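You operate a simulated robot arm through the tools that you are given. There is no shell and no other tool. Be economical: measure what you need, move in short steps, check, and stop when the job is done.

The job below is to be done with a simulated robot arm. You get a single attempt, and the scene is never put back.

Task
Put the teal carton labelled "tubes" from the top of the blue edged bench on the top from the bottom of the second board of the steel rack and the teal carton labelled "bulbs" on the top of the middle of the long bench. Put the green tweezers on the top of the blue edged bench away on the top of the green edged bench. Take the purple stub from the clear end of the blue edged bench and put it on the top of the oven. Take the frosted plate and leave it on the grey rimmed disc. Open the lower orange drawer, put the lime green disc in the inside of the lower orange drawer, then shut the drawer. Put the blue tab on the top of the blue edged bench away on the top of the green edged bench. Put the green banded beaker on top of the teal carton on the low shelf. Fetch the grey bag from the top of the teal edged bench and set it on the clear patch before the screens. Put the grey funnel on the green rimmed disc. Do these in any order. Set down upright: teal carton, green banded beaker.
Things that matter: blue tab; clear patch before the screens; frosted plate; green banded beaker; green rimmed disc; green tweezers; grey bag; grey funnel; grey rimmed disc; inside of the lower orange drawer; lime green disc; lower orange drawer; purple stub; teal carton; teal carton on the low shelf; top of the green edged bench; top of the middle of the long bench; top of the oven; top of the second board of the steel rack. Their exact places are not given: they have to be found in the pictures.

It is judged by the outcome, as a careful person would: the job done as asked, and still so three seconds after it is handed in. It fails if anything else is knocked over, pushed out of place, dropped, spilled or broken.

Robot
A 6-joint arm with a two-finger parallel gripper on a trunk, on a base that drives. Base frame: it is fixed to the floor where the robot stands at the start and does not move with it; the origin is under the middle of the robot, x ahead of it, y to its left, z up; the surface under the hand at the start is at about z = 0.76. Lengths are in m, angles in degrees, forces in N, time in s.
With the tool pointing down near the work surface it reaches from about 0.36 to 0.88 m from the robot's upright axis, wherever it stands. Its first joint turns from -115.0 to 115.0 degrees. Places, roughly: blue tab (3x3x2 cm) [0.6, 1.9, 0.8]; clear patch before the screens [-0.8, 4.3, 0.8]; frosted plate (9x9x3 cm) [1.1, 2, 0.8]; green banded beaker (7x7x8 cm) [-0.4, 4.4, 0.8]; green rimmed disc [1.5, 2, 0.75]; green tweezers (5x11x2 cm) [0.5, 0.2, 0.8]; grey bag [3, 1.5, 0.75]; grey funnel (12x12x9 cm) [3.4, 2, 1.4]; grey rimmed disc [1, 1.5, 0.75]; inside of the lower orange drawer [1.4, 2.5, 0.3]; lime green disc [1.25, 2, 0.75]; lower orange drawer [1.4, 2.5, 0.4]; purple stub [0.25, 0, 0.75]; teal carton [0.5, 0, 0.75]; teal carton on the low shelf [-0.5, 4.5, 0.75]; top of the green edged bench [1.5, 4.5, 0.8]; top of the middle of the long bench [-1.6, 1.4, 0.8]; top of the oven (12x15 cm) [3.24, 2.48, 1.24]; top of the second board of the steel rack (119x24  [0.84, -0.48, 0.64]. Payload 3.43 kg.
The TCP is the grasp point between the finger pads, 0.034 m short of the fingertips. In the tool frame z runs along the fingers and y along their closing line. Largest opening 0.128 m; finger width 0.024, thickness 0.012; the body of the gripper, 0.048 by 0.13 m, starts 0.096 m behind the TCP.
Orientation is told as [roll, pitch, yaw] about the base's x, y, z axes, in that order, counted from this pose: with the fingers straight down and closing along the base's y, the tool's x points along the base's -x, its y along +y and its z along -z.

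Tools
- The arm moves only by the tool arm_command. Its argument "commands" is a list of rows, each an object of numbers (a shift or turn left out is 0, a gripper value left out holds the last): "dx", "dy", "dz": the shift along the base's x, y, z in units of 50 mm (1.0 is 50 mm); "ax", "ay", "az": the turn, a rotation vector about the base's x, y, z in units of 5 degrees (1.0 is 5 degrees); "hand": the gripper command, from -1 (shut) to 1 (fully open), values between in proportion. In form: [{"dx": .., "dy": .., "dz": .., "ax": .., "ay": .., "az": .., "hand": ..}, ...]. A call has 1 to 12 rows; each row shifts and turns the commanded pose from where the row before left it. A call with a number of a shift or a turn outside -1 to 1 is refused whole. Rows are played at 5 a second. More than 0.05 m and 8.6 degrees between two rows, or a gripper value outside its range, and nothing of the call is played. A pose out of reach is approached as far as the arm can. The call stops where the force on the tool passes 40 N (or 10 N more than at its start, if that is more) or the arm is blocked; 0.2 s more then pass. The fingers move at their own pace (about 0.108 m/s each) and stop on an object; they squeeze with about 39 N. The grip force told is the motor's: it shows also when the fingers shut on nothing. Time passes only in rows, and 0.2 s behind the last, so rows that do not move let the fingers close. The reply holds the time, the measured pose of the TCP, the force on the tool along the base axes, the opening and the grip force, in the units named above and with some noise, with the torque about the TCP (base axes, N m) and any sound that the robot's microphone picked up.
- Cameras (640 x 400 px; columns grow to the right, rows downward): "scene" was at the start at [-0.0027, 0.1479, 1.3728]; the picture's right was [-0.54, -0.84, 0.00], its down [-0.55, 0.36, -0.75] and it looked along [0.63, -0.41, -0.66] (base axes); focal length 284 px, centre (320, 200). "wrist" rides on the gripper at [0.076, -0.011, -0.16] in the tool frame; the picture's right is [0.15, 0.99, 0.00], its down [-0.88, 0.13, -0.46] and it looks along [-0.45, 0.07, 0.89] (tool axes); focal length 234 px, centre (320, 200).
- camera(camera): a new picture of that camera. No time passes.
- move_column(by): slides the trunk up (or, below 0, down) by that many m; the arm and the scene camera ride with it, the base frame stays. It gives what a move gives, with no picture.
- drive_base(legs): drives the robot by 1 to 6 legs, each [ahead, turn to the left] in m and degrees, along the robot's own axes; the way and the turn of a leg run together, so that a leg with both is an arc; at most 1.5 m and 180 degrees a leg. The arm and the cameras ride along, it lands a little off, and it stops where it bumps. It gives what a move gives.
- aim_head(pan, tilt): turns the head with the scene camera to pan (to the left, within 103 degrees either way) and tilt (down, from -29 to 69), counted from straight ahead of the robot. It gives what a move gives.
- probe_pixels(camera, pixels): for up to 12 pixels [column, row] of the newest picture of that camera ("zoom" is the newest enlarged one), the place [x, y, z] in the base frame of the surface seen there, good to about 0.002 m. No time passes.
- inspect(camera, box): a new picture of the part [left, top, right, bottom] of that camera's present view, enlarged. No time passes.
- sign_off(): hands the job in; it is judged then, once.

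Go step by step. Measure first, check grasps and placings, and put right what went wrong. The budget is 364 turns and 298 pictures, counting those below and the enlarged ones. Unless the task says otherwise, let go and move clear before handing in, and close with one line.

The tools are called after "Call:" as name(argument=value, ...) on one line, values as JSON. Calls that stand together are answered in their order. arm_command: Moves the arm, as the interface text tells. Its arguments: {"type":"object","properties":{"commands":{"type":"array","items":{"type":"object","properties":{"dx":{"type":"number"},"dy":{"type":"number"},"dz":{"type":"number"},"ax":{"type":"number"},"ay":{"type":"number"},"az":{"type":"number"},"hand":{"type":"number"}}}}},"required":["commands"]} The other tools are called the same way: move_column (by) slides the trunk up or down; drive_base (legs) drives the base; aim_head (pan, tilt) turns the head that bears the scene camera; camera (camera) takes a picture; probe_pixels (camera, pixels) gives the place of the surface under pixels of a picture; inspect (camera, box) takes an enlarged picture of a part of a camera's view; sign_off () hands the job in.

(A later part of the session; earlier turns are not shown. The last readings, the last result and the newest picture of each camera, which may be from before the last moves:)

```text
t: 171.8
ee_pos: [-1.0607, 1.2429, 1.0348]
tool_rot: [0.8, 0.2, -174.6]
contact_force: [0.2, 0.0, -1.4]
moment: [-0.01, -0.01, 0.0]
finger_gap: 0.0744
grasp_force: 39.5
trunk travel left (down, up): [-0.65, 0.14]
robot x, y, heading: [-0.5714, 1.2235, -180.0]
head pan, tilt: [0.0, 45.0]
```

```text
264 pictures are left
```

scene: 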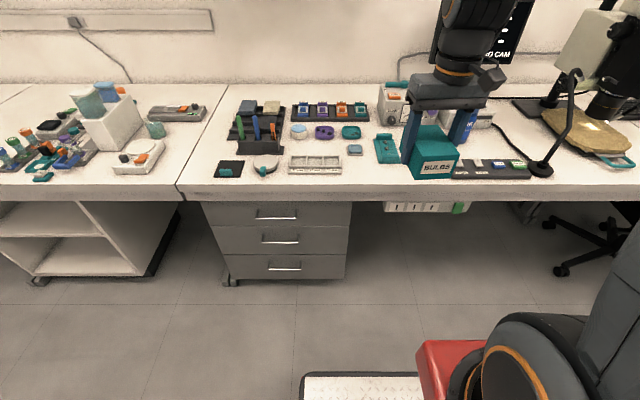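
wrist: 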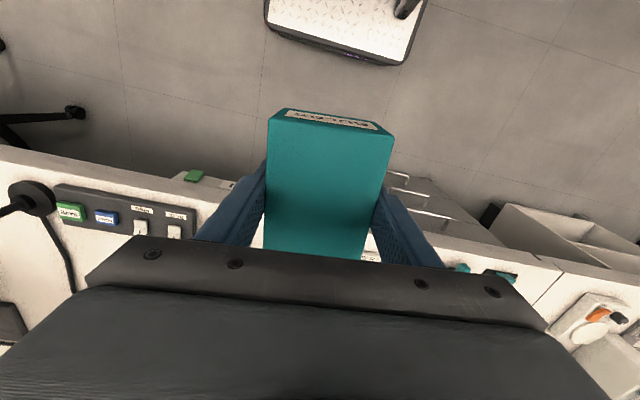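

Call:
inspect(camera="scene", box=[270, 90, 430, 210])

Call:
probe_pixels(camera="scene", pixels=[[341, 162], [341, 172], [385, 162], [397, 160], [360, 183], [360, 187], [365, 168], [385, 178], [362, 154], [349, 154]])

```text
3.33 times, centred on (350, 150) of scene
```

zoom: 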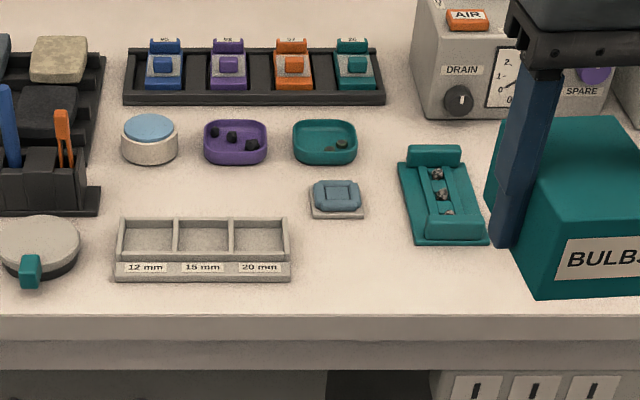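

```text
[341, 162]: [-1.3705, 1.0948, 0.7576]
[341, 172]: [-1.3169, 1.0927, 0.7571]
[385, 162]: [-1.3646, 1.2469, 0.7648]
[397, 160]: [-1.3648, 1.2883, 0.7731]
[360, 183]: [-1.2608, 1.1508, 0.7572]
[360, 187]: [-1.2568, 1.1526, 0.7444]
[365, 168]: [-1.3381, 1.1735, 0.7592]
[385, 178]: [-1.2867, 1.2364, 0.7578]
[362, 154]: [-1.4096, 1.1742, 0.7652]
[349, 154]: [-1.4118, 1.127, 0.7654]
```

Edge at x≈−1.258, so I'll place the carton centred at (−1.327, 1.16) with yaw squared. Moving above it.

Call:
arm_command(commands=[{"dx": -0.89, "dy": -0.277, "az": -0.18}, {"dx": -0.89, "dy": -0.277, "az": -0.18}, {"dx": -0.89, "dy": -0.277, "az": -0.18}, {"dx": -0.89, "dy": -0.277, "az": -0.18}, {"dx": -0.89, "dy": -0.277, "az": -0.18}, {"dx": -0.89, "dy": -0.277, "az": -0.18}, {"dz": -0.9}, {"dz": -0.9}, {"dz": -0.9}])

Call:
camera(camera="scene")

Call:
camera(camera="wrist")

```text
t: 173.8
ee_pos: [-1.3289, 1.1584, 0.8992]
tool_rot: [0.9, 0.3, -179.9]
contact_force: [-0.7, 0.6, -1.0]
moment: [0.0, 0.06, 0.01]
finger_gap: 0.0746
grasp_force: 38.8
trunk travel left (down, up): [-0.65, 0.14]
robot x, y, heading: [-0.5736, 1.2214, -179.5]
head pan, tilt: [0.0, 45.0]
```

```text
262 pictures are left
```

scene: 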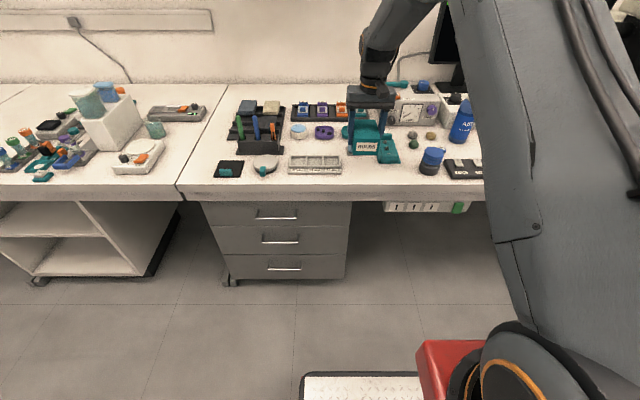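

```text
261 pictures are left
```

wrist: 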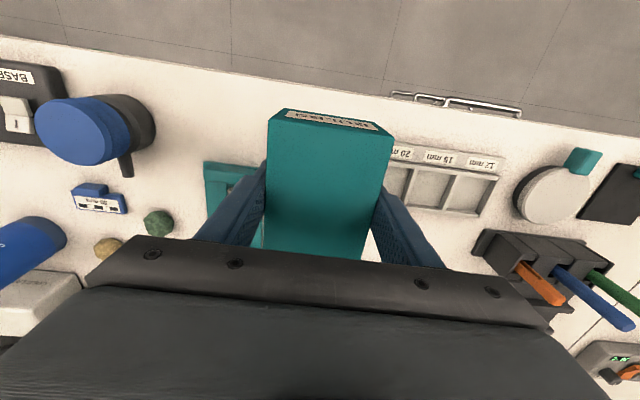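

Call:
arm_command(commands=[{"dz": -0.9}, {"dz": -0.8}])

Call:
inspect(camera="scene", box=[270, 90, 430, 210])

Call:
camera(camera="wrist")

```text
t: 174.4
ee_pos: [-1.3285, 1.1595, 0.8137]
tool_rot: [0.8, 0.1, -179.8]
contact_force: [-1.0, 0.3, -0.6]
moment: [-0.02, -0.01, 0.01]
finger_gap: 0.0748
grasp_force: 39.1
trunk travel left (down, up): [-0.65, 0.14]
robot x, y, heading: [-0.5706, 1.2194, -179.6]
head pan, tilt: [0.0, 45.0]
```

```text
3.33 times, centred on (350, 150) of scene
```

zoom: 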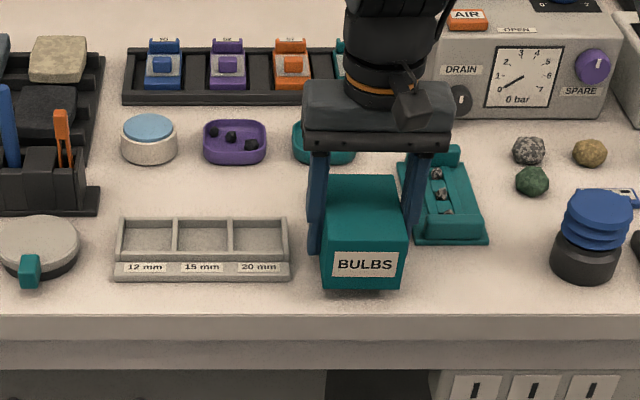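

```text
259 pictures are left
```

wrist: 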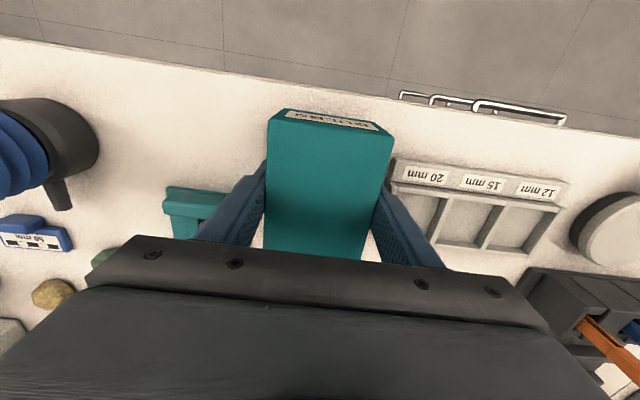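

The right back corner is near the teal plate; shift 6 mm toward −y and 5 mm toward the edge, then set down, opening only slightly.

Call:
arm_command(commands=[{"dx": 0.1, "dy": -0.12}, {"dz": -0.16}, {"dz": -0.08}, {"dz": -0.06}])

Call:
inspect(camera="scene", box=[270, 90, 430, 210])

```text
t: 175.4
ee_pos: [-1.3232, 1.1541, 0.7993]
tool_rot: [0.9, 0.2, -179.8]
contact_force: [0.7, -0.4, -1.1]
moment: [0.05, 0.02, 0.01]
finger_gap: 0.0745
grasp_force: 38.8
trunk travel left (down, up): [-0.65, 0.14]
robot x, y, heading: [-0.5712, 1.2189, -179.9]
head pan, tilt: [0.0, 45.0]
```

```text
3.33 times, centred on (350, 150) of scene
```

zoom: 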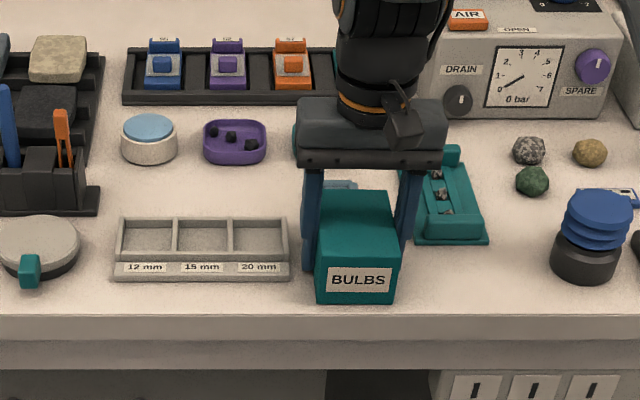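

Call:
arm_command(commands=[{"dz": -0.05}, {"dz": -0.05}])

```text
t: 176.0
ee_pos: [-1.3234, 1.1532, 0.7981]
tool_rot: [1.0, -0.2, -179.7]
contact_force: [6.9, -0.6, 33.3]
moment: [1.22, -0.22, -0.09]
finger_gap: 0.0747
grasp_force: 38.5
trunk travel left (down, up): [-0.65, 0.14]
robot x, y, heading: [-0.5721, 1.2219, -179.6]
head pan, tilt: [0.0, 45.0]
```

Firm contact; release slightly and lift.

Call:
arm_command(commands=[{"dz": 0.03}, {"hand": 0.4}, {"hand": 0.4}, {"hand": 0.4}, {"dz": 0.6}, {"dz": 1}, {"dz": 1}, {"dz": 1}, {"dz": 1}])

Call:
inspect(camera="scene", box=[270, 90, 430, 210])

```text
t: 178.0
ee_pos: [-1.3243, 1.1526, 1.0262]
tool_rot: [1.0, 0.3, -179.9]
contact_force: [-0.9, -0.2, -0.7]
moment: [0.0, -0.04, -0.02]
finger_gap: 0.0896
grasp_force: 0.1
trunk travel left (down, up): [-0.65, 0.14]
robot x, y, heading: [-0.5752, 1.2216, -179.6]
head pan, tilt: [0.0, 45.0]
```

```text
3.33 times, centred on (350, 150) of scene
```

zoom: 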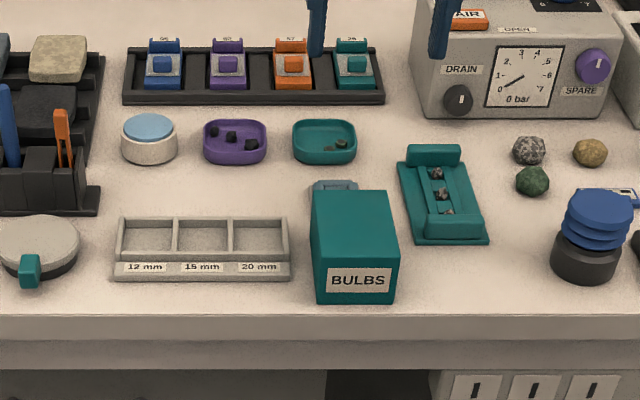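

Bulbs carton placed and nothing disturbed. Next the tweezers: retract and return to the bench.

Call:
arm_command(commands=[{"dx": 0.95}, {"dx": 0.95}, {"dx": 0.95}, {"dx": 0.95}, {"dx": 0.95}, {"dx": 0.95}, {"dx": 0.95, "hand": 1}])

Call:
drive_base(legs=[[0, -90], [-1.22, 0], [0, -90], [0.52, 0]])

Call:
aim_head(pan=0, tilt=50)

Call:
camera(camera="scene")

Call:
camera(camera="wrist")

```text
t: 179.6
ee_pos: [-0.9909, 1.1561, 1.0249]
tool_rot: [0.9, 0.4, -180.0]
contact_force: [-1.4, 1.4, -0.8]
moment: [0.03, -0.05, 0.02]
finger_gap: 0.128
grasp_force: 0.1
trunk travel left (down, up): [-0.65, 0.14]
robot x, y, heading: [-0.5716, 1.2204, -179.6]
head pan, tilt: [0.0, 45.0]
```

```text
t: 196.0
ee_pos: [0.3899, 0.1023, 1.0261]
tool_rot: [0.9, 0.2, 2.8]
contact_force: [-0.1, -0.6, 0.3]
moment: [0.0, 0.0, -0.03]
finger_gap: 0.1281
grasp_force: 0.0
trunk travel left (down, up): [-0.65, 0.14]
robot x, y, heading: [-0.0263, 0.0202, 2.8]
head pan, tilt: [0.0, 45.0]
```

```text
t: 196.7
ee_pos: [0.3888, 0.1028, 1.0254]
tool_rot: [0.9, 0.1, 2.8]
contact_force: [-0.1, 0.6, -0.4]
moment: [0.05, -0.01, -0.03]
finger_gap: 0.1279
grasp_force: 0.0
trunk travel left (down, up): [-0.65, 0.14]
robot x, y, heading: [-0.0269, 0.0209, 2.8]
head pan, tilt: [0.0, 50.0]
```

```text
256 pictures are left
```

scene: 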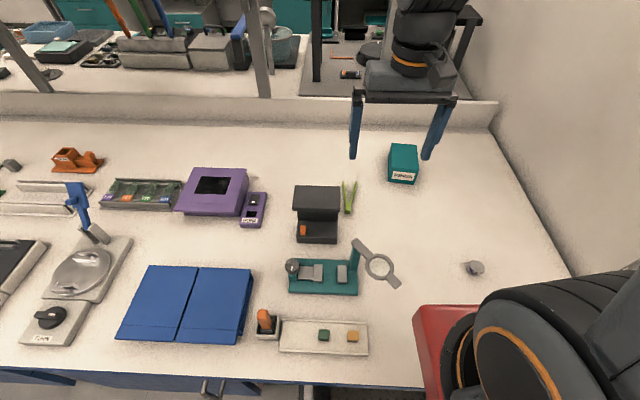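

```text
255 pictures are left
```

wrist: 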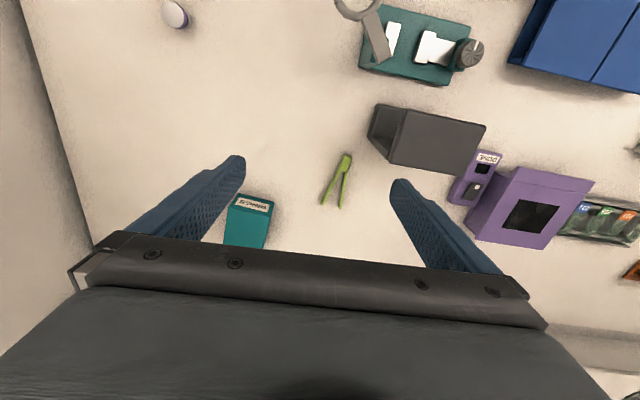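

Call:
inspect(camera="wrist", box=[290, 130, 410, 220])

Call:
probe_pixels(camera="wrist", pixels=[[346, 160], [344, 170], [324, 203], [342, 204], [340, 172], [372, 130], [388, 160], [345, 165]])

```text
4.44 times, centred on (350, 175) of wrist
```

zoom: 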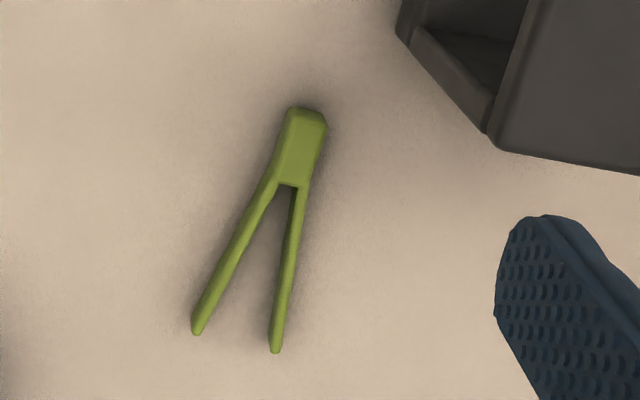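

```text
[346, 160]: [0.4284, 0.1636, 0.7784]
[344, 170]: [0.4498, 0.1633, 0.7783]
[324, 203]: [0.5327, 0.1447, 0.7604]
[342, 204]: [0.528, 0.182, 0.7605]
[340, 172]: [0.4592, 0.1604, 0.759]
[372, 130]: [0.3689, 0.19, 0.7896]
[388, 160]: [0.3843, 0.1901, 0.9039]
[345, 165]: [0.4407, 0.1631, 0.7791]
```

Call:
probe_pixels(camera="wrist", pixels=[[390, 163], [468, 170], [484, 128], [408, 112], [376, 108], [430, 168], [460, 172]])

```text
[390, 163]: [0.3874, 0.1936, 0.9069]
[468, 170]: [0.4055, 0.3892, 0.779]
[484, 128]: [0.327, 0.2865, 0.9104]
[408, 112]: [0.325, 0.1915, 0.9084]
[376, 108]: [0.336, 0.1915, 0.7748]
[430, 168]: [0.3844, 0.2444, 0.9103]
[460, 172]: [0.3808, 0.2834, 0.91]
```

The scanner spans x 0.32–0.39, so grasping the hinge at x≈0.445 is clear. Move over, descend with a half-open hand and grip.

Call:
arm_command(commands=[{"dx": 0.57, "dy": 0.6, "az": -0.56, "hand": 0}, {"dx": 0.57, "dy": 0.6}, {"dz": -0.95}, {"dz": -0.95}, {"dz": -0.95}, {"dz": -0.95}, {"dz": -0.6}])

Call:
camera(camera="wrist")

```text
t: 198.3
ee_pos: [0.4464, 0.1627, 0.8062]
tool_rot: [0.8, 0.1, -0.1]
contact_force: [0.4, -0.6, 0.5]
moment: [0.02, -0.02, -0.01]
finger_gap: 0.0642
grasp_force: 0.1
trunk travel left (down, up): [-0.65, 0.14]
robot x, y, heading: [-0.0268, 0.0218, 2.4]
head pan, tilt: [0.0, 50.0]
```

```text
253 pictures are left
```

wrist: 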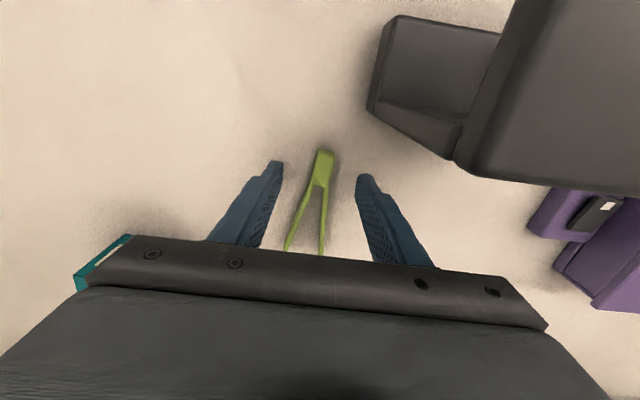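

Call:
arm_command(commands=[{"dz": -0.22}, {"hand": -1}, {"hand": -1}, {"hand": -1}, {"hand": -1}, {"dz": 0.5}, {"dz": 1}, {"dz": 1}, {"dz": 1}, {"dz": 1}])

Call:
camera(camera="wrist")

```text
t: 200.5
ee_pos: [0.4472, 0.1627, 1.0191]
tool_rot: [0.8, 0.3, -0.1]
contact_force: [0.9, -0.2, -0.2]
moment: [-0.01, 0.02, 0.02]
finger_gap: 0.0168
grasp_force: 39.0
trunk travel left (down, up): [-0.65, 0.14]
robot x, y, heading: [-0.0255, 0.021, 3.2]
head pan, tilt: [0.0, 50.0]
```

```text
252 pictures are left
```

wrist: 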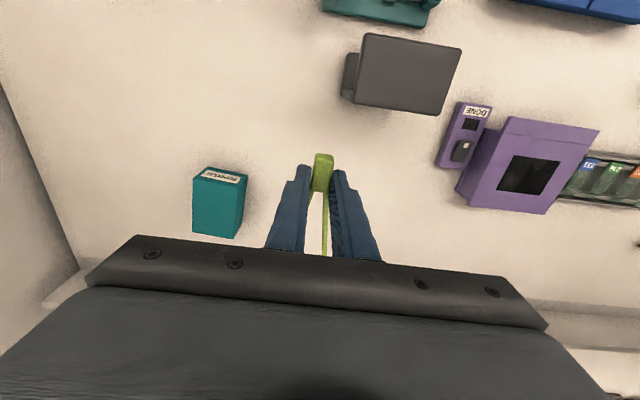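

Tweezers held (gap 0.017). Drive up the aisle and look north.

Call:
drive_base(legs=[[-0.4, -2.5], [0, 90], [1.5, 0]])

Call:
aim_head(pan=0, tilt=25)

Call:
camera(camera="scene")

Call:
aim_head(pan=-60, tilt=35)

Call:
camera(camera="scene")

```text
t: 213.8
ee_pos: [-0.5363, 1.9789, 1.0182]
tool_rot: [0.8, 0.2, 86.8]
contact_force: [-0.9, -0.4, 0.3]
moment: [-0.01, -0.03, -0.01]
finger_gap: 0.0155
grasp_force: 38.9
trunk travel left (down, up): [-0.65, 0.14]
robot x, y, heading: [-0.4188, 1.4994, 89.6]
head pan, tilt: [0.0, 50.0]
```

```text
t: 214.6
ee_pos: [-0.536, 1.9793, 1.0182]
tool_rot: [0.9, 0.2, 86.8]
contact_force: [0.2, 0.1, 0.1]
moment: [-0.01, -0.01, 0.01]
finger_gap: 0.0156
grasp_force: 38.8
trunk travel left (down, up): [-0.65, 0.14]
robot x, y, heading: [-0.4209, 1.5012, 89.8]
head pan, tilt: [0.0, 25.0]
```

```text
251 pictures are left
```

scene: 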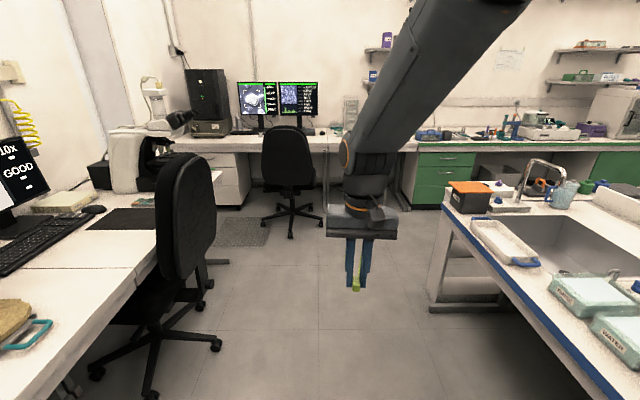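

```text
t: 215.9
ee_pos: [-0.537, 1.9792, 1.019]
tool_rot: [0.8, 0.2, 86.9]
contact_force: [0.7, 0.4, 0.1]
moment: [0.0, -0.01, -0.01]
finger_gap: 0.0157
grasp_force: 38.9
trunk travel left (down, up): [-0.65, 0.14]
robot x, y, heading: [-0.4215, 1.5006, 89.8]
head pan, tilt: [-60.0, 35.0]
```

```text
250 pictures are left
```

scene: 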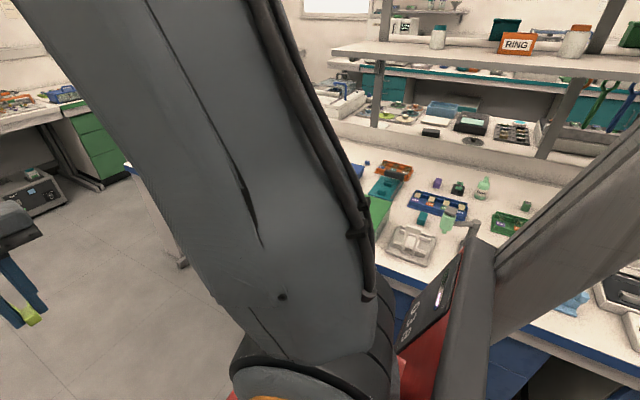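

Call:
drive_base(legs=[[1.2, 0]])

Call:
aim_head(pan=-45, tilt=25)

Call:
camera(camera="scene")

Call:
aim_head(pan=0, tilt=35)

Call:
camera(camera="scene")

```text
t: 222.0
ee_pos: [-0.5192, 3.1758, 1.0196]
tool_rot: [0.8, 0.3, 86.3]
contact_force: [0.2, -0.2, -0.5]
moment: [-0.06, 0.0, -0.02]
finger_gap: 0.0158
grasp_force: 39.0
trunk travel left (down, up): [-0.65, 0.14]
robot x, y, heading: [-0.4046, 2.6892, 89.1]
head pan, tilt: [-60.0, 35.0]
```

```text
t: 222.8
ee_pos: [-0.5186, 3.1761, 1.0192]
tool_rot: [0.9, 0.2, 86.2]
contact_force: [0.4, 0.9, -0.8]
moment: [0.01, -0.02, -0.02]
finger_gap: 0.0156
grasp_force: 38.5
trunk travel left (down, up): [-0.65, 0.14]
robot x, y, heading: [-0.4062, 2.694, 89.1]
head pan, tilt: [-45.0, 25.0]
```

```text
249 pictures are left
```

scene: 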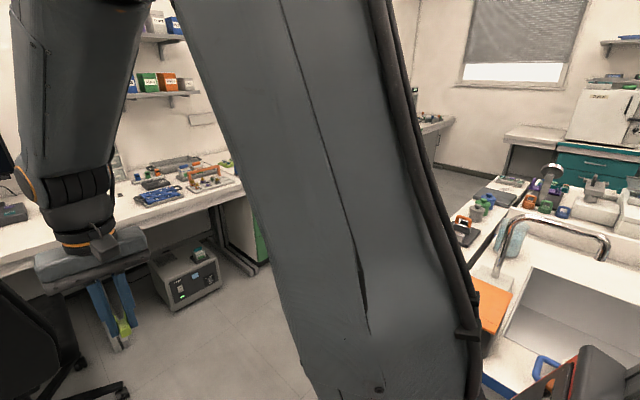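

```text
t: 223.9
ee_pos: [-0.5191, 3.1761, 1.0196]
tool_rot: [0.9, 0.2, 86.2]
contact_force: [0.1, 0.4, 0.6]
moment: [-0.02, 0.02, 0.01]
finger_gap: 0.0155
grasp_force: 39.2
trunk travel left (down, up): [-0.65, 0.14]
robot x, y, heading: [-0.4063, 2.6927, 89.2]
head pan, tilt: [0.0, 35.0]
```

```text
248 pictures are left
```

scene: 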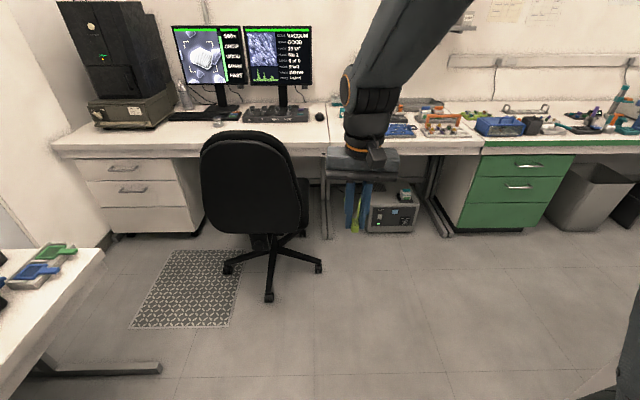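

Call:
probe_pixels(camera="scene", pixels=[[520, 152], [480, 148], [320, 268], [268, 298], [400, 235], [560, 230], [600, 300], [220, 150], [420, 145], [325, 150], [500, 300], [630, 150]])

```text
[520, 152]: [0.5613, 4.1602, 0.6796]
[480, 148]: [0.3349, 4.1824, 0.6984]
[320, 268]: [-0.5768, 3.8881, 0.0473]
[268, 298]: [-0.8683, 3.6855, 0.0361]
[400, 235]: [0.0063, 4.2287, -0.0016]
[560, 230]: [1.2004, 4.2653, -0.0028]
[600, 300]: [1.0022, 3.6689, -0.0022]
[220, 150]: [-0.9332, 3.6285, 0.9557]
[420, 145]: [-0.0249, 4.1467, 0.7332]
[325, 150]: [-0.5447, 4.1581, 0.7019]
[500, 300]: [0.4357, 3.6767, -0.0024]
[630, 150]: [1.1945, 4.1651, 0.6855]
```

The green edged bench runs from x≈0.33 with front at y≈4.16. Drive to the cross aisle at y≈3.45 and turn east.

Call:
drive_base(legs=[[0.75, 0], [0, -89], [1.0, 0]])

Call:
aim_head(pan=50, tilt=35)

Call:
camera(camera="scene")

Call:
aim_head(pan=0, tilt=35)

Call:
camera(camera="scene")

```text
t: 236.5
ee_pos: [1.0782, 3.5507, 1.0184]
tool_rot: [0.9, 0.3, -3.5]
contact_force: [0.7, 0.2, 0.6]
moment: [-0.02, -0.02, -0.04]
finger_gap: 0.0152
grasp_force: 39.0
trunk travel left (down, up): [-0.65, 0.14]
robot x, y, heading: [0.5978, 3.4373, -0.7]
head pan, tilt: [0.0, 35.0]
```

```text
t: 237.7
ee_pos: [1.0785, 3.5505, 1.0185]
tool_rot: [0.8, 0.2, -3.7]
contact_force: [0.4, 0.1, -0.5]
moment: [0.03, 0.0, 0.0]
finger_gap: 0.0154
grasp_force: 38.9
trunk travel left (down, up): [-0.65, 0.14]
robot x, y, heading: [0.5958, 3.44, -1.0]
head pan, tilt: [50.0, 35.0]
```

```text
247 pictures are left
```

scene: 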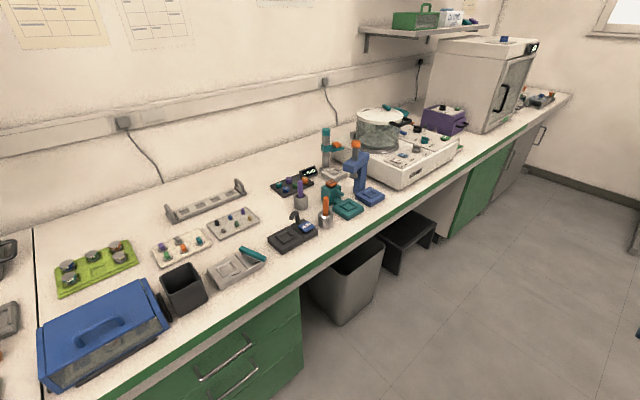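

```text
t: 238.8
ee_pos: [1.0797, 3.5512, 1.019]
tool_rot: [0.8, 0.2, -3.5]
contact_force: [-0.6, -0.8, -0.7]
moment: [0.01, -0.01, 0.02]
finger_gap: 0.0151
grasp_force: 38.7
trunk travel left (down, up): [-0.65, 0.14]
robot x, y, heading: [0.5956, 3.4367, -0.7]
head pan, tilt: [0.0, 35.0]
```

```text
246 pictures are left
```

scene: 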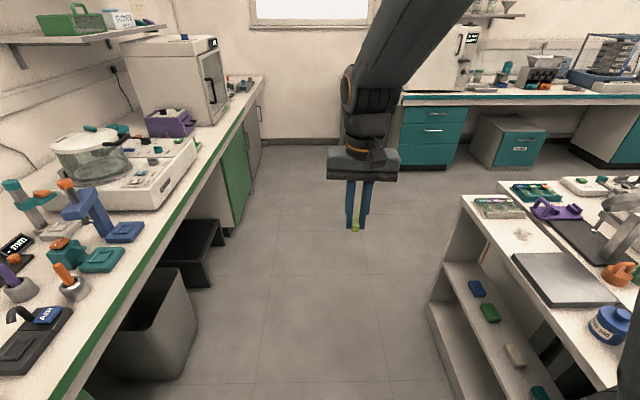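

The bench is crowded; I'll face it near x≈1.1 to find free spots.

Call:
drive_base(legs=[[0.45, 0], [0, 90.7]])

Call:
aim_head(pan=15, tilt=35)

Call:
camera(camera="scene")

Call:
camera(camera="wrist")

```text
t: 245.4
ee_pos: [0.9256, 3.91, 1.0197]
tool_rot: [0.9, 0.2, 87.5]
contact_force: [-0.8, 0.7, 0.8]
moment: [-0.01, 0.01, 0.0]
finger_gap: 0.015
grasp_force: 38.9
trunk travel left (down, up): [-0.65, 0.14]
robot x, y, heading: [1.0147, 3.4289, 90.2]
head pan, tilt: [0.0, 35.0]
```

```text
t: 246.2
ee_pos: [0.9253, 3.9103, 1.0194]
tool_rot: [0.9, 0.1, 87.5]
contact_force: [0.1, 1.1, -0.2]
moment: [-0.02, -0.01, 0.0]
finger_gap: 0.0152
grasp_force: 39.0
trunk travel left (down, up): [-0.65, 0.14]
robot x, y, heading: [1.0204, 3.428, 90.2]
head pan, tilt: [15.0, 35.0]
```

```text
245 pictures are left
```

scene: 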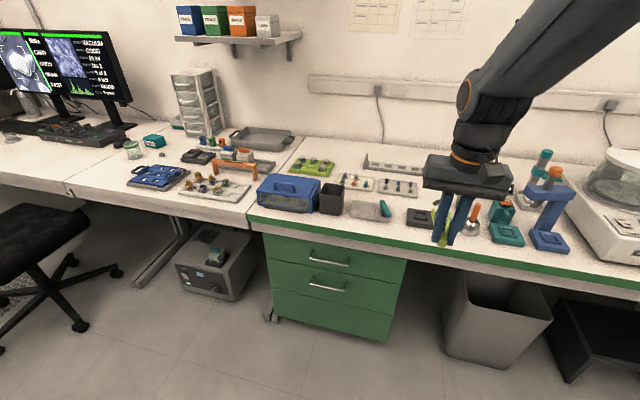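

```text
244 pictures are left
```

wrist: 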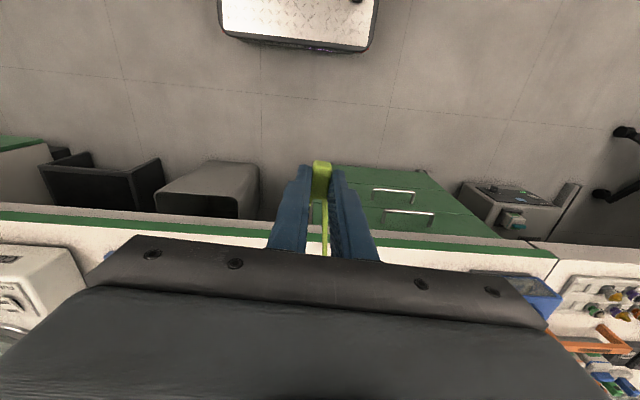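

Call:
inspect(camera="scene", box=[240, 130, 560, 280])

Call:
probe_pixels(camera="scene", pixels=[[352, 178], [330, 205], [365, 235], [390, 230], [420, 195], [385, 200], [300, 225], [290, 170], [345, 230], [345, 160]])

```text
2.00 times, centred on (400, 205) of scene
```

zoom: 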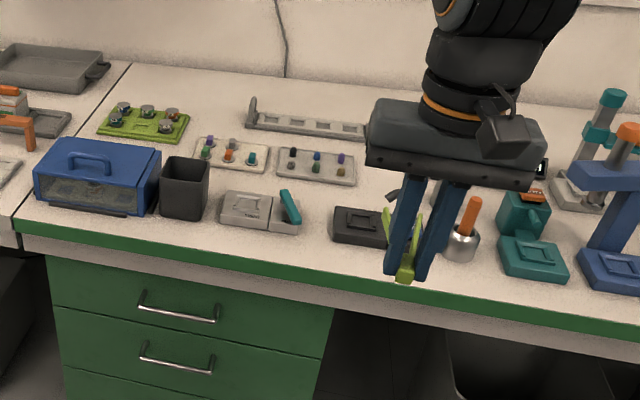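

```text
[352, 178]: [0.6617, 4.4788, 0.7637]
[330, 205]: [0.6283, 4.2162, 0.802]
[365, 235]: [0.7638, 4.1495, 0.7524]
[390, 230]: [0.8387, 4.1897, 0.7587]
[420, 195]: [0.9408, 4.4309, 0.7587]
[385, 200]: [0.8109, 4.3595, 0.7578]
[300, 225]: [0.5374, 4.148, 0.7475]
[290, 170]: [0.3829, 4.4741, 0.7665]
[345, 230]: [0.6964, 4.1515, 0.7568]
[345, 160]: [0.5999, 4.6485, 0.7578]
```

Call:
probe_pixels(camera="scene", pixels=[[450, 345], [520, 360], [380, 330], [270, 320], [470, 270]])

Call:
aim_head(pan=-35, tilt=35)

Call:
camera(camera="scene")

```text
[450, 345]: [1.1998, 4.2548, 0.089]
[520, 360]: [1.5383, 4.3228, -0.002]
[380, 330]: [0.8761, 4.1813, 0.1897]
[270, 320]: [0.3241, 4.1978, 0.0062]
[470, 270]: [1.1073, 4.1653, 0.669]
```

```text
t: 247.4
ee_pos: [0.9258, 3.9098, 1.02]
tool_rot: [0.9, 0.2, 87.5]
contact_force: [0.6, -0.1, -0.2]
moment: [0.02, 0.01, -0.01]
finger_gap: 0.015
grasp_force: 38.9
trunk travel left (down, up): [-0.65, 0.14]
robot x, y, heading: [1.0152, 3.4305, 90.3]
head pan, tilt: [-35.0, 35.0]
```

```text
242 pictures are left
```

scene: 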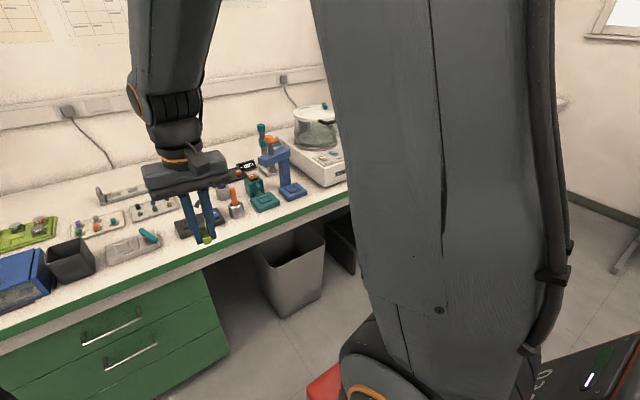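

Call:
drive_base(legs=[[0.22, 0]])

Call:
arm_command(commands=[{"dy": 1}, {"dy": 1}, {"dy": 1}])

Call:
camera(camera="wrist")

```text
t: 249.1
ee_pos: [0.9252, 4.1288, 1.0195]
tool_rot: [0.9, 0.1, 87.4]
contact_force: [0.0, 0.5, -0.8]
moment: [0.02, -0.04, 0.0]
finger_gap: 0.0149
grasp_force: 38.8
trunk travel left (down, up): [-0.65, 0.14]
robot x, y, heading: [1.0132, 3.6474, 90.2]
head pan, tilt: [-35.0, 35.0]
```

```text
t: 249.8
ee_pos: [0.924, 4.2771, 1.0203]
tool_rot: [0.9, 0.2, 87.4]
contact_force: [-0.6, 0.6, 1.1]
moment: [0.02, 0.0, 0.01]
finger_gap: 0.0148
grasp_force: 38.9
trunk travel left (down, up): [-0.65, 0.14]
robot x, y, heading: [1.0186, 3.6508, 90.1]
head pan, tilt: [-35.0, 35.0]
```

```text
241 pictures are left
```

wrist: 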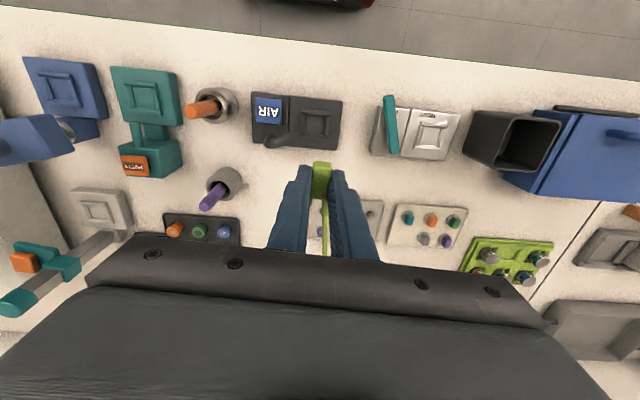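

Call:
probe_pixels(camera="wrist", pixels=[[265, 160], [265, 225], [243, 190], [290, 150], [310, 205], [382, 205], [300, 180], [245, 240], [360, 180], [440, 180], [358, 100], [360, 155]])

```text
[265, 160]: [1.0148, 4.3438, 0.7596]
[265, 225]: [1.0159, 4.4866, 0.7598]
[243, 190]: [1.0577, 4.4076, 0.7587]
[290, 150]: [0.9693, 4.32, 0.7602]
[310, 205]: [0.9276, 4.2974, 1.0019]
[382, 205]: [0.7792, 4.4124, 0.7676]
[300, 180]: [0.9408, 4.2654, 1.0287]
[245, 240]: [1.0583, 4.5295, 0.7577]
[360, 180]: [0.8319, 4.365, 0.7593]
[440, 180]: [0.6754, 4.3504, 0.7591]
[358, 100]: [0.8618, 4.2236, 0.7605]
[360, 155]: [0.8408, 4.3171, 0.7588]
```

Free spot around (0.985, 4.37–4.48). Move there and lower to check.

Call:
arm_command(commands=[{"dx": 0.6, "dy": 0.7}, {"dx": 0.6, "dy": 0.7}, {"dy": 0.46}, {"dz": -0.95}, {"dz": -0.95}, {"dz": -0.95}])

Call:
camera(camera="wrist")

Call:
aim_head(pan=5, tilt=45)

Call:
camera(camera="scene")

```text
t: 251.2
ee_pos: [0.9845, 4.3729, 0.8784]
tool_rot: [0.9, 0.1, 87.4]
contact_force: [-0.7, -0.8, 0.3]
moment: [0.04, 0.01, 0.0]
finger_gap: 0.015
grasp_force: 39.0
trunk travel left (down, up): [-0.65, 0.14]
robot x, y, heading: [1.0147, 3.6503, 90.2]
head pan, tilt: [-35.0, 35.0]
```

```text
240 pictures are left
```

wrist: 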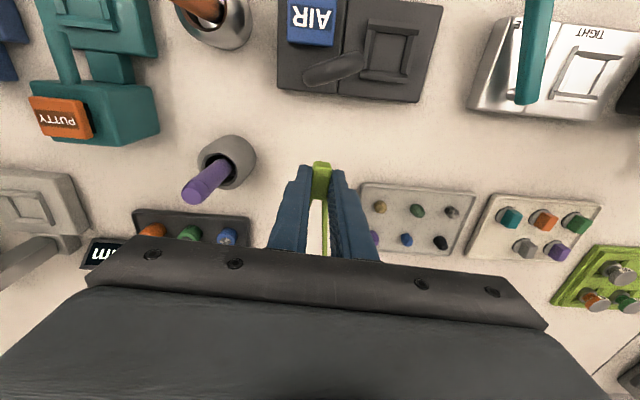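

```text
t: 252.3
ee_pos: [0.9847, 4.3716, 0.8771]
tool_rot: [0.9, 0.1, 87.3]
contact_force: [0.6, 0.2, 1.0]
moment: [-0.03, 0.02, 0.01]
finger_gap: 0.0151
grasp_force: 38.6
trunk travel left (down, up): [-0.65, 0.14]
robot x, y, heading: [1.0188, 3.6506, 90.4]
head pan, tilt: [5.0, 45.0]
```

```text
239 pictures are left
```

scene: 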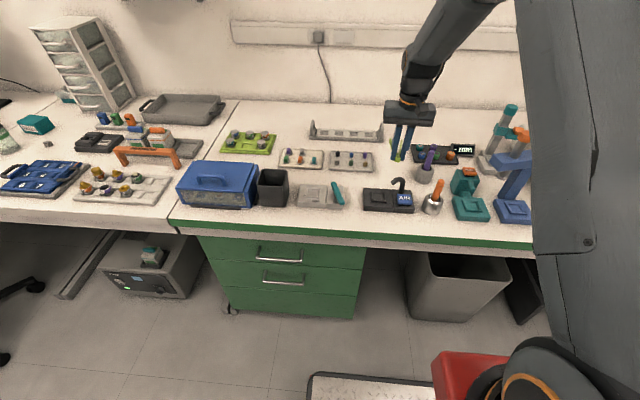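

Call:
arm_command(commands=[{"dz": -0.9}, {"dz": -0.6}, {"dz": -0.1}])

Call:
inspect(camera="scene", box=[320, 80, 500, 220])

```text
t: 253.1
ee_pos: [0.9844, 4.3731, 0.7971]
tool_rot: [0.8, 0.2, 87.4]
contact_force: [-0.4, -1.2, 0.1]
moment: [0.01, -0.02, 0.01]
finger_gap: 0.0148
grasp_force: 38.5
trunk travel left (down, up): [-0.65, 0.14]
robot x, y, heading: [1.0161, 3.6505, 90.1]
head pan, tilt: [5.0, 45.0]
```

```text
2.86 times, centred on (410, 150) of scene
```

zoom: 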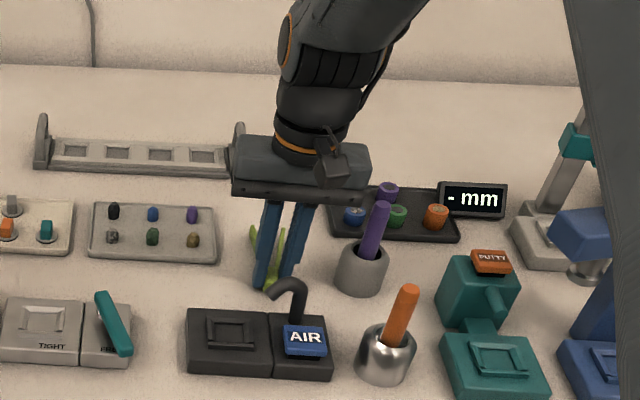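

Call:
arm_command(commands=[{"dz": -0.03}, {"hand": -0.4}, {"hand": -0.4}, {"hand": -0.4}, {"dz": 0.5}, {"dz": 1}, {"dz": 1}, {"dz": 1}, {"dz": 1}])

Call:
inspect(camera="scene", box=[320, 80, 500, 220])

```text
t: 255.1
ee_pos: [0.9834, 4.3727, 1.0208]
tool_rot: [0.8, 0.2, 87.4]
contact_force: [-0.2, 0.4, 0.6]
moment: [-0.02, 0.01, 0.02]
finger_gap: 0.0382
grasp_force: 0.0
trunk travel left (down, up): [-0.65, 0.14]
robot x, y, heading: [1.0109, 3.6484, 90.2]
head pan, tilt: [5.0, 45.0]
```

```text
2.86 times, centred on (410, 150) of scene
```

zoom: 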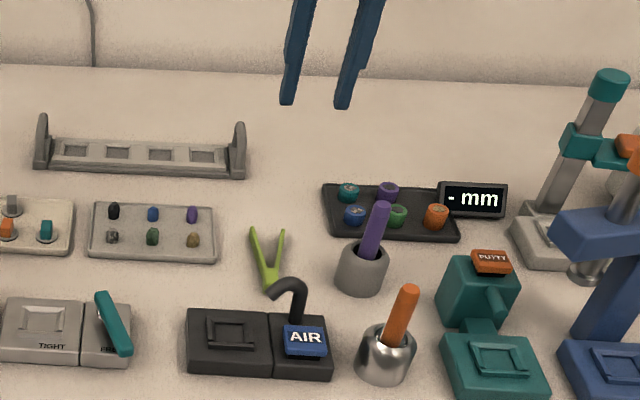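

Tweezers are on the green edged bench. Next the beaker: retract, back off, drive west and face the bench near x≈−0.15.

Call:
arm_command(commands=[{"dy": -1}, {"dy": -1}, {"dy": -1}, {"dy": -1}, {"dy": -1}, {"dy": -0.5, "hand": 1}])

Call:
drive_base(legs=[[-0.2, 0], [0, 90], [1.12, 0], [0, -90]])

Call:
aim_head(pan=15, tilt=35)

Call:
camera(camera="scene")

```text
t: 256.5
ee_pos: [0.9865, 4.0985, 1.0211]
tool_rot: [0.9, 0.3, 87.4]
contact_force: [-0.9, -0.3, -0.1]
moment: [-0.02, 0.0, -0.03]
finger_gap: 0.1219
grasp_force: 0.1
trunk travel left (down, up): [-0.65, 0.14]
robot x, y, heading: [1.0156, 3.6505, 90.1]
head pan, tilt: [5.0, 45.0]
```

```text
t: 271.0
ee_pos: [-0.1299, 3.9062, 1.0212]
tool_rot: [0.9, 0.3, 87.3]
contact_force: [0.5, 0.7, 0.1]
moment: [0.0, -0.04, 0.0]
finger_gap: 0.1283
grasp_force: 0.0
trunk travel left (down, up): [-0.65, 0.14]
robot x, y, heading: [-0.105, 3.4578, 89.6]
head pan, tilt: [5.0, 45.0]
```

```text
t: 271.8
ee_pos: [-0.1296, 3.9064, 1.0213]
tool_rot: [0.9, 0.1, 87.2]
contact_force: [0.4, -0.2, -0.2]
moment: [0.01, 0.0, -0.04]
finger_gap: 0.1278
grasp_force: 0.0
trunk travel left (down, up): [-0.65, 0.14]
robot x, y, heading: [-0.0998, 3.4522, 89.8]
head pan, tilt: [15.0, 35.0]
```

```text
236 pictures are left
```

scene: 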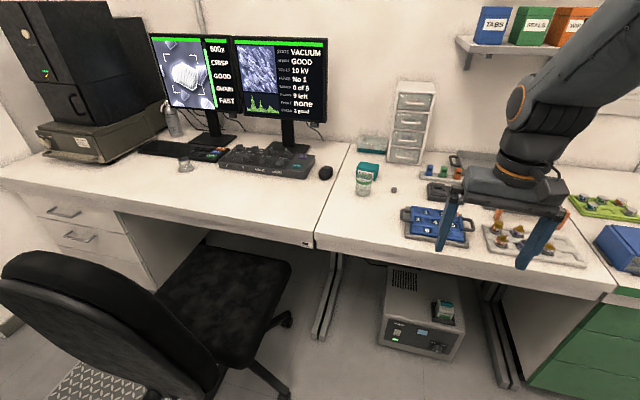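

Call:
inspect(camera="scene", box=[320, 90, 480, 210])

Call:
probe_pixels(camera="scene", pixels=[[368, 166], [363, 175], [363, 195], [372, 140], [444, 302], [393, 189], [240, 195], [330, 200], [185, 160], [300, 130]])

```text
3.33 times, centred on (400, 150) of scene
```

zoom: 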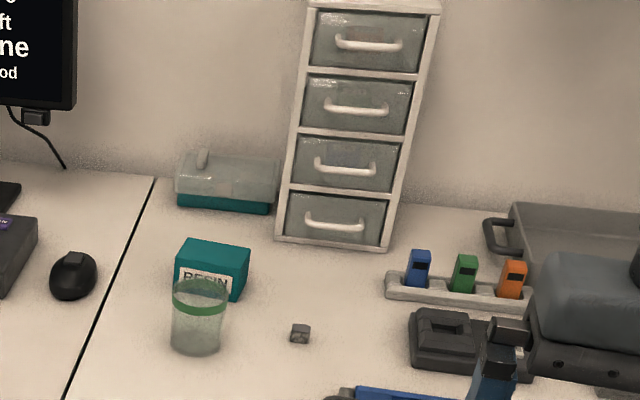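

```text
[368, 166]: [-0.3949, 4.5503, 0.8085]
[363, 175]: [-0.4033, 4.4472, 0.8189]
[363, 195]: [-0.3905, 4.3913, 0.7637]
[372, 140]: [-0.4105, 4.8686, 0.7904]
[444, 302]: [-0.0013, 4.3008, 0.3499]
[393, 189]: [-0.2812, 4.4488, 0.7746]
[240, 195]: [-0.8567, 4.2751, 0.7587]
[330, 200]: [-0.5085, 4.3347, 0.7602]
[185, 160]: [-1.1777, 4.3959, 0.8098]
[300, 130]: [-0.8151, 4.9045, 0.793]
```

Call:
inspect(camera="scene", box=[360, 250, 520, 370])

Call:
inspect(camera="scene", box=[350, 120, 430, 200])

```text
3.33 times, centred on (440, 310) of scene
```

zoom: 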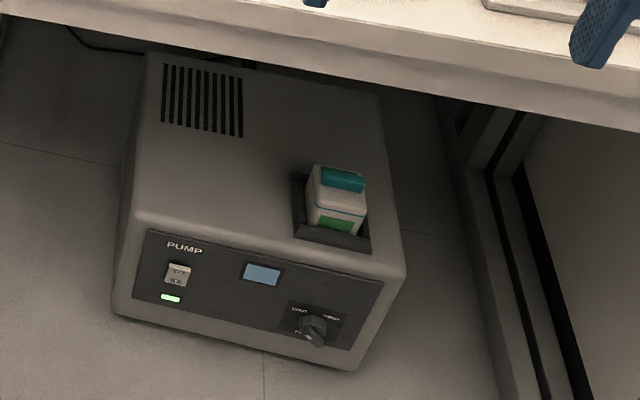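

```text
5.00 times, centred on (390, 160) of scene
```

zoom: 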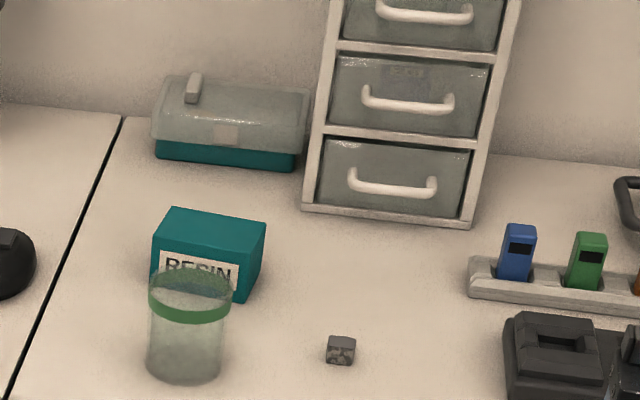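

The carton behind the beaker is RESIN (teal, top z≈0.808) – the target. I need to know how close the base can get, so I probe the pump, legs and chair.

Call:
probe_pixels(camera="scene", pixels=[[383, 343], [452, 358], [318, 335], [500, 370], [285, 320], [290, 395], [262, 372], [380, 240], [315, 246], [362, 182], [352, 168], [380, 166]])

Call:
aim_head(pan=20, tilt=62)

Call:
camera(camera="scene")

```text
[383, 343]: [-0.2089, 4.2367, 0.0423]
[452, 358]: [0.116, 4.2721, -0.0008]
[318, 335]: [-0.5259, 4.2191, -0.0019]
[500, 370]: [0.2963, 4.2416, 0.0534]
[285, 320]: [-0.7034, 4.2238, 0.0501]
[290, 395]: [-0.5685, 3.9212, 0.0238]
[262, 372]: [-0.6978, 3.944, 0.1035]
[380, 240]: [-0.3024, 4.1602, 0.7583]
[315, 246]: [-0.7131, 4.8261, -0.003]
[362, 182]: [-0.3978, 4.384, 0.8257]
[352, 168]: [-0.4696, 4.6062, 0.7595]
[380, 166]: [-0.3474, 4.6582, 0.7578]
```

```text
t: 272.7
ee_pos: [-0.1303, 3.9066, 1.0199]
tool_rot: [0.9, 0.2, 87.3]
contact_force: [-0.8, 0.3, -0.5]
moment: [0.01, 0.01, -0.02]
finger_gap: 0.1281
grasp_force: 0.0
trunk travel left (down, up): [-0.65, 0.14]
robot x, y, heading: [-0.1056, 3.4586, 90.1]
head pan, tilt: [20.0, 62.0]
```

```text
232 pictures are left
```

scene: 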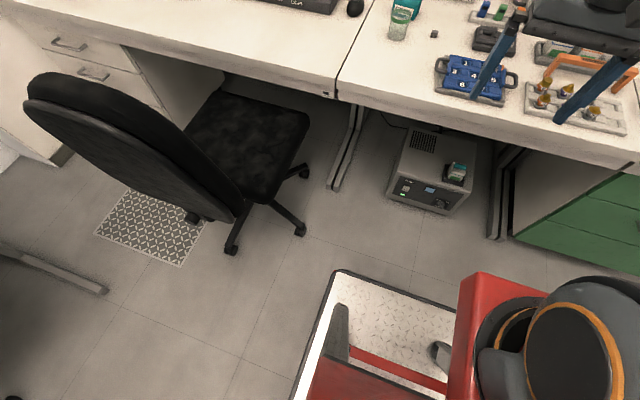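

Call:
probe_pixels(camera="scene", pixels=[[340, 272], [455, 297], [330, 290], [302, 232], [230, 248], [395, 200], [300, 180], [310, 375], [400, 340]])

```text
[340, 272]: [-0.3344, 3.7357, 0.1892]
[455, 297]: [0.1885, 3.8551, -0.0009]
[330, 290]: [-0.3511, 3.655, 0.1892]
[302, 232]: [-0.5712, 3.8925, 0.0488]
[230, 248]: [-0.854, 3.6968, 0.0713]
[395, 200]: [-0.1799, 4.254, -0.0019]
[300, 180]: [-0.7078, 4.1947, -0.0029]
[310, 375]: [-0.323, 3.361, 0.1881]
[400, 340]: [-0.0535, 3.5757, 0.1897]
```

The base reaches only 0.28 m ahead of its centre, so I can move 0.4 m closer (pump front at y≈4.24, chair leg at x≈−0.57). Driving ahead and viewing the beaker.

Call:
drive_base(legs=[[0.4, 0]])

Call:
aim_head(pan=30, tilt=45)

Call:
camera(camera="scene")

Call:
inspect(camera="scene", box=[260, 60, 420, 180])

```text
t: 275.2
ee_pos: [-0.1309, 4.3056, 1.021]
tool_rot: [1.1, 0.2, 87.3]
contact_force: [0.9, -0.8, 0.7]
moment: [0.03, 0.02, 0.02]
finger_gap: 0.1281
grasp_force: 0.1
trunk travel left (down, up): [-0.65, 0.14]
robot x, y, heading: [-0.0987, 3.8586, 90.0]
head pan, tilt: [20.0, 62.0]
```

```text
t: 276.0
ee_pos: [-0.1305, 4.3045, 1.0202]
tool_rot: [0.8, 0.3, 87.3]
contact_force: [0.1, -0.8, 0.8]
moment: [-0.02, -0.01, 0.01]
finger_gap: 0.128
grasp_force: 0.0
trunk travel left (down, up): [-0.65, 0.14]
robot x, y, heading: [-0.1018, 3.8621, 90.0]
head pan, tilt: [30.0, 45.0]
```

```text
231 pictures are left
```

scene: 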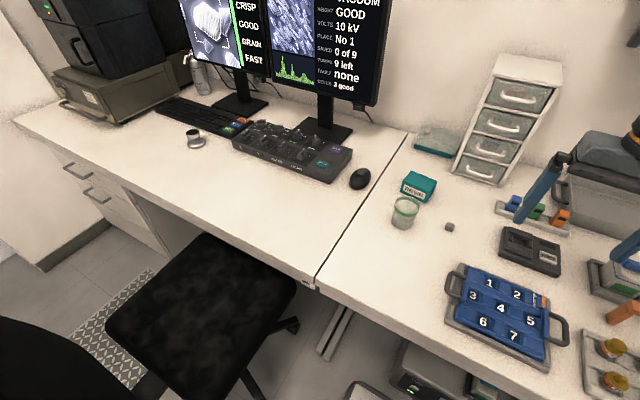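

```text
3.33 times, centred on (340, 120) of scene
```

zoom: 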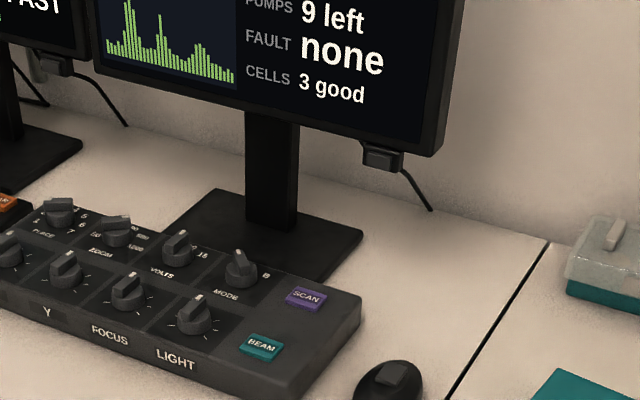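

Call:
inspect(camera="scene", box=[360, 150, 480, 240])

Call:
probe_pixels(camera="zoom", pixels=[[240, 115], [405, 155], [385, 245], [225, 195], [205, 270], [250, 250], [300, 320], [215, 400], [170, 350], [240, 410], [480, 405]])

```text
4.44 times, centred on (420, 195) of scene
```

zoom: 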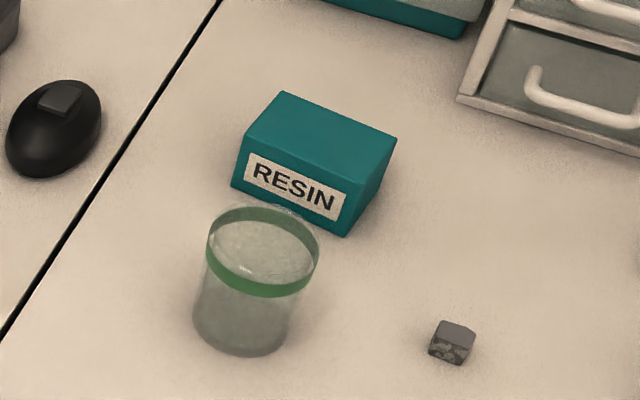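

```text
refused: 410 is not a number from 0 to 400
```

Call:
probe_pixels(camera="zoom", pixels=[[284, 96], [393, 140], [358, 184], [248, 138], [345, 232], [235, 186], [212, 240], [312, 265], [260, 292], [258, 212], [240, 352], [265, 240]])

```text
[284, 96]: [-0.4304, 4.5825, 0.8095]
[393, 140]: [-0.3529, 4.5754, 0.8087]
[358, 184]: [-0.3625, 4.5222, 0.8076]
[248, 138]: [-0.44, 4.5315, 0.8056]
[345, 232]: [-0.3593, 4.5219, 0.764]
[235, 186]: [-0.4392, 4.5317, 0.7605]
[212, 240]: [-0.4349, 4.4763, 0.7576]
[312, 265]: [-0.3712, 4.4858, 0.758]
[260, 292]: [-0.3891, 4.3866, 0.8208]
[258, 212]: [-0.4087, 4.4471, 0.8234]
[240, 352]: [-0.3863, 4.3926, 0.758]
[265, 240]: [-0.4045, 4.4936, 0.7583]
```

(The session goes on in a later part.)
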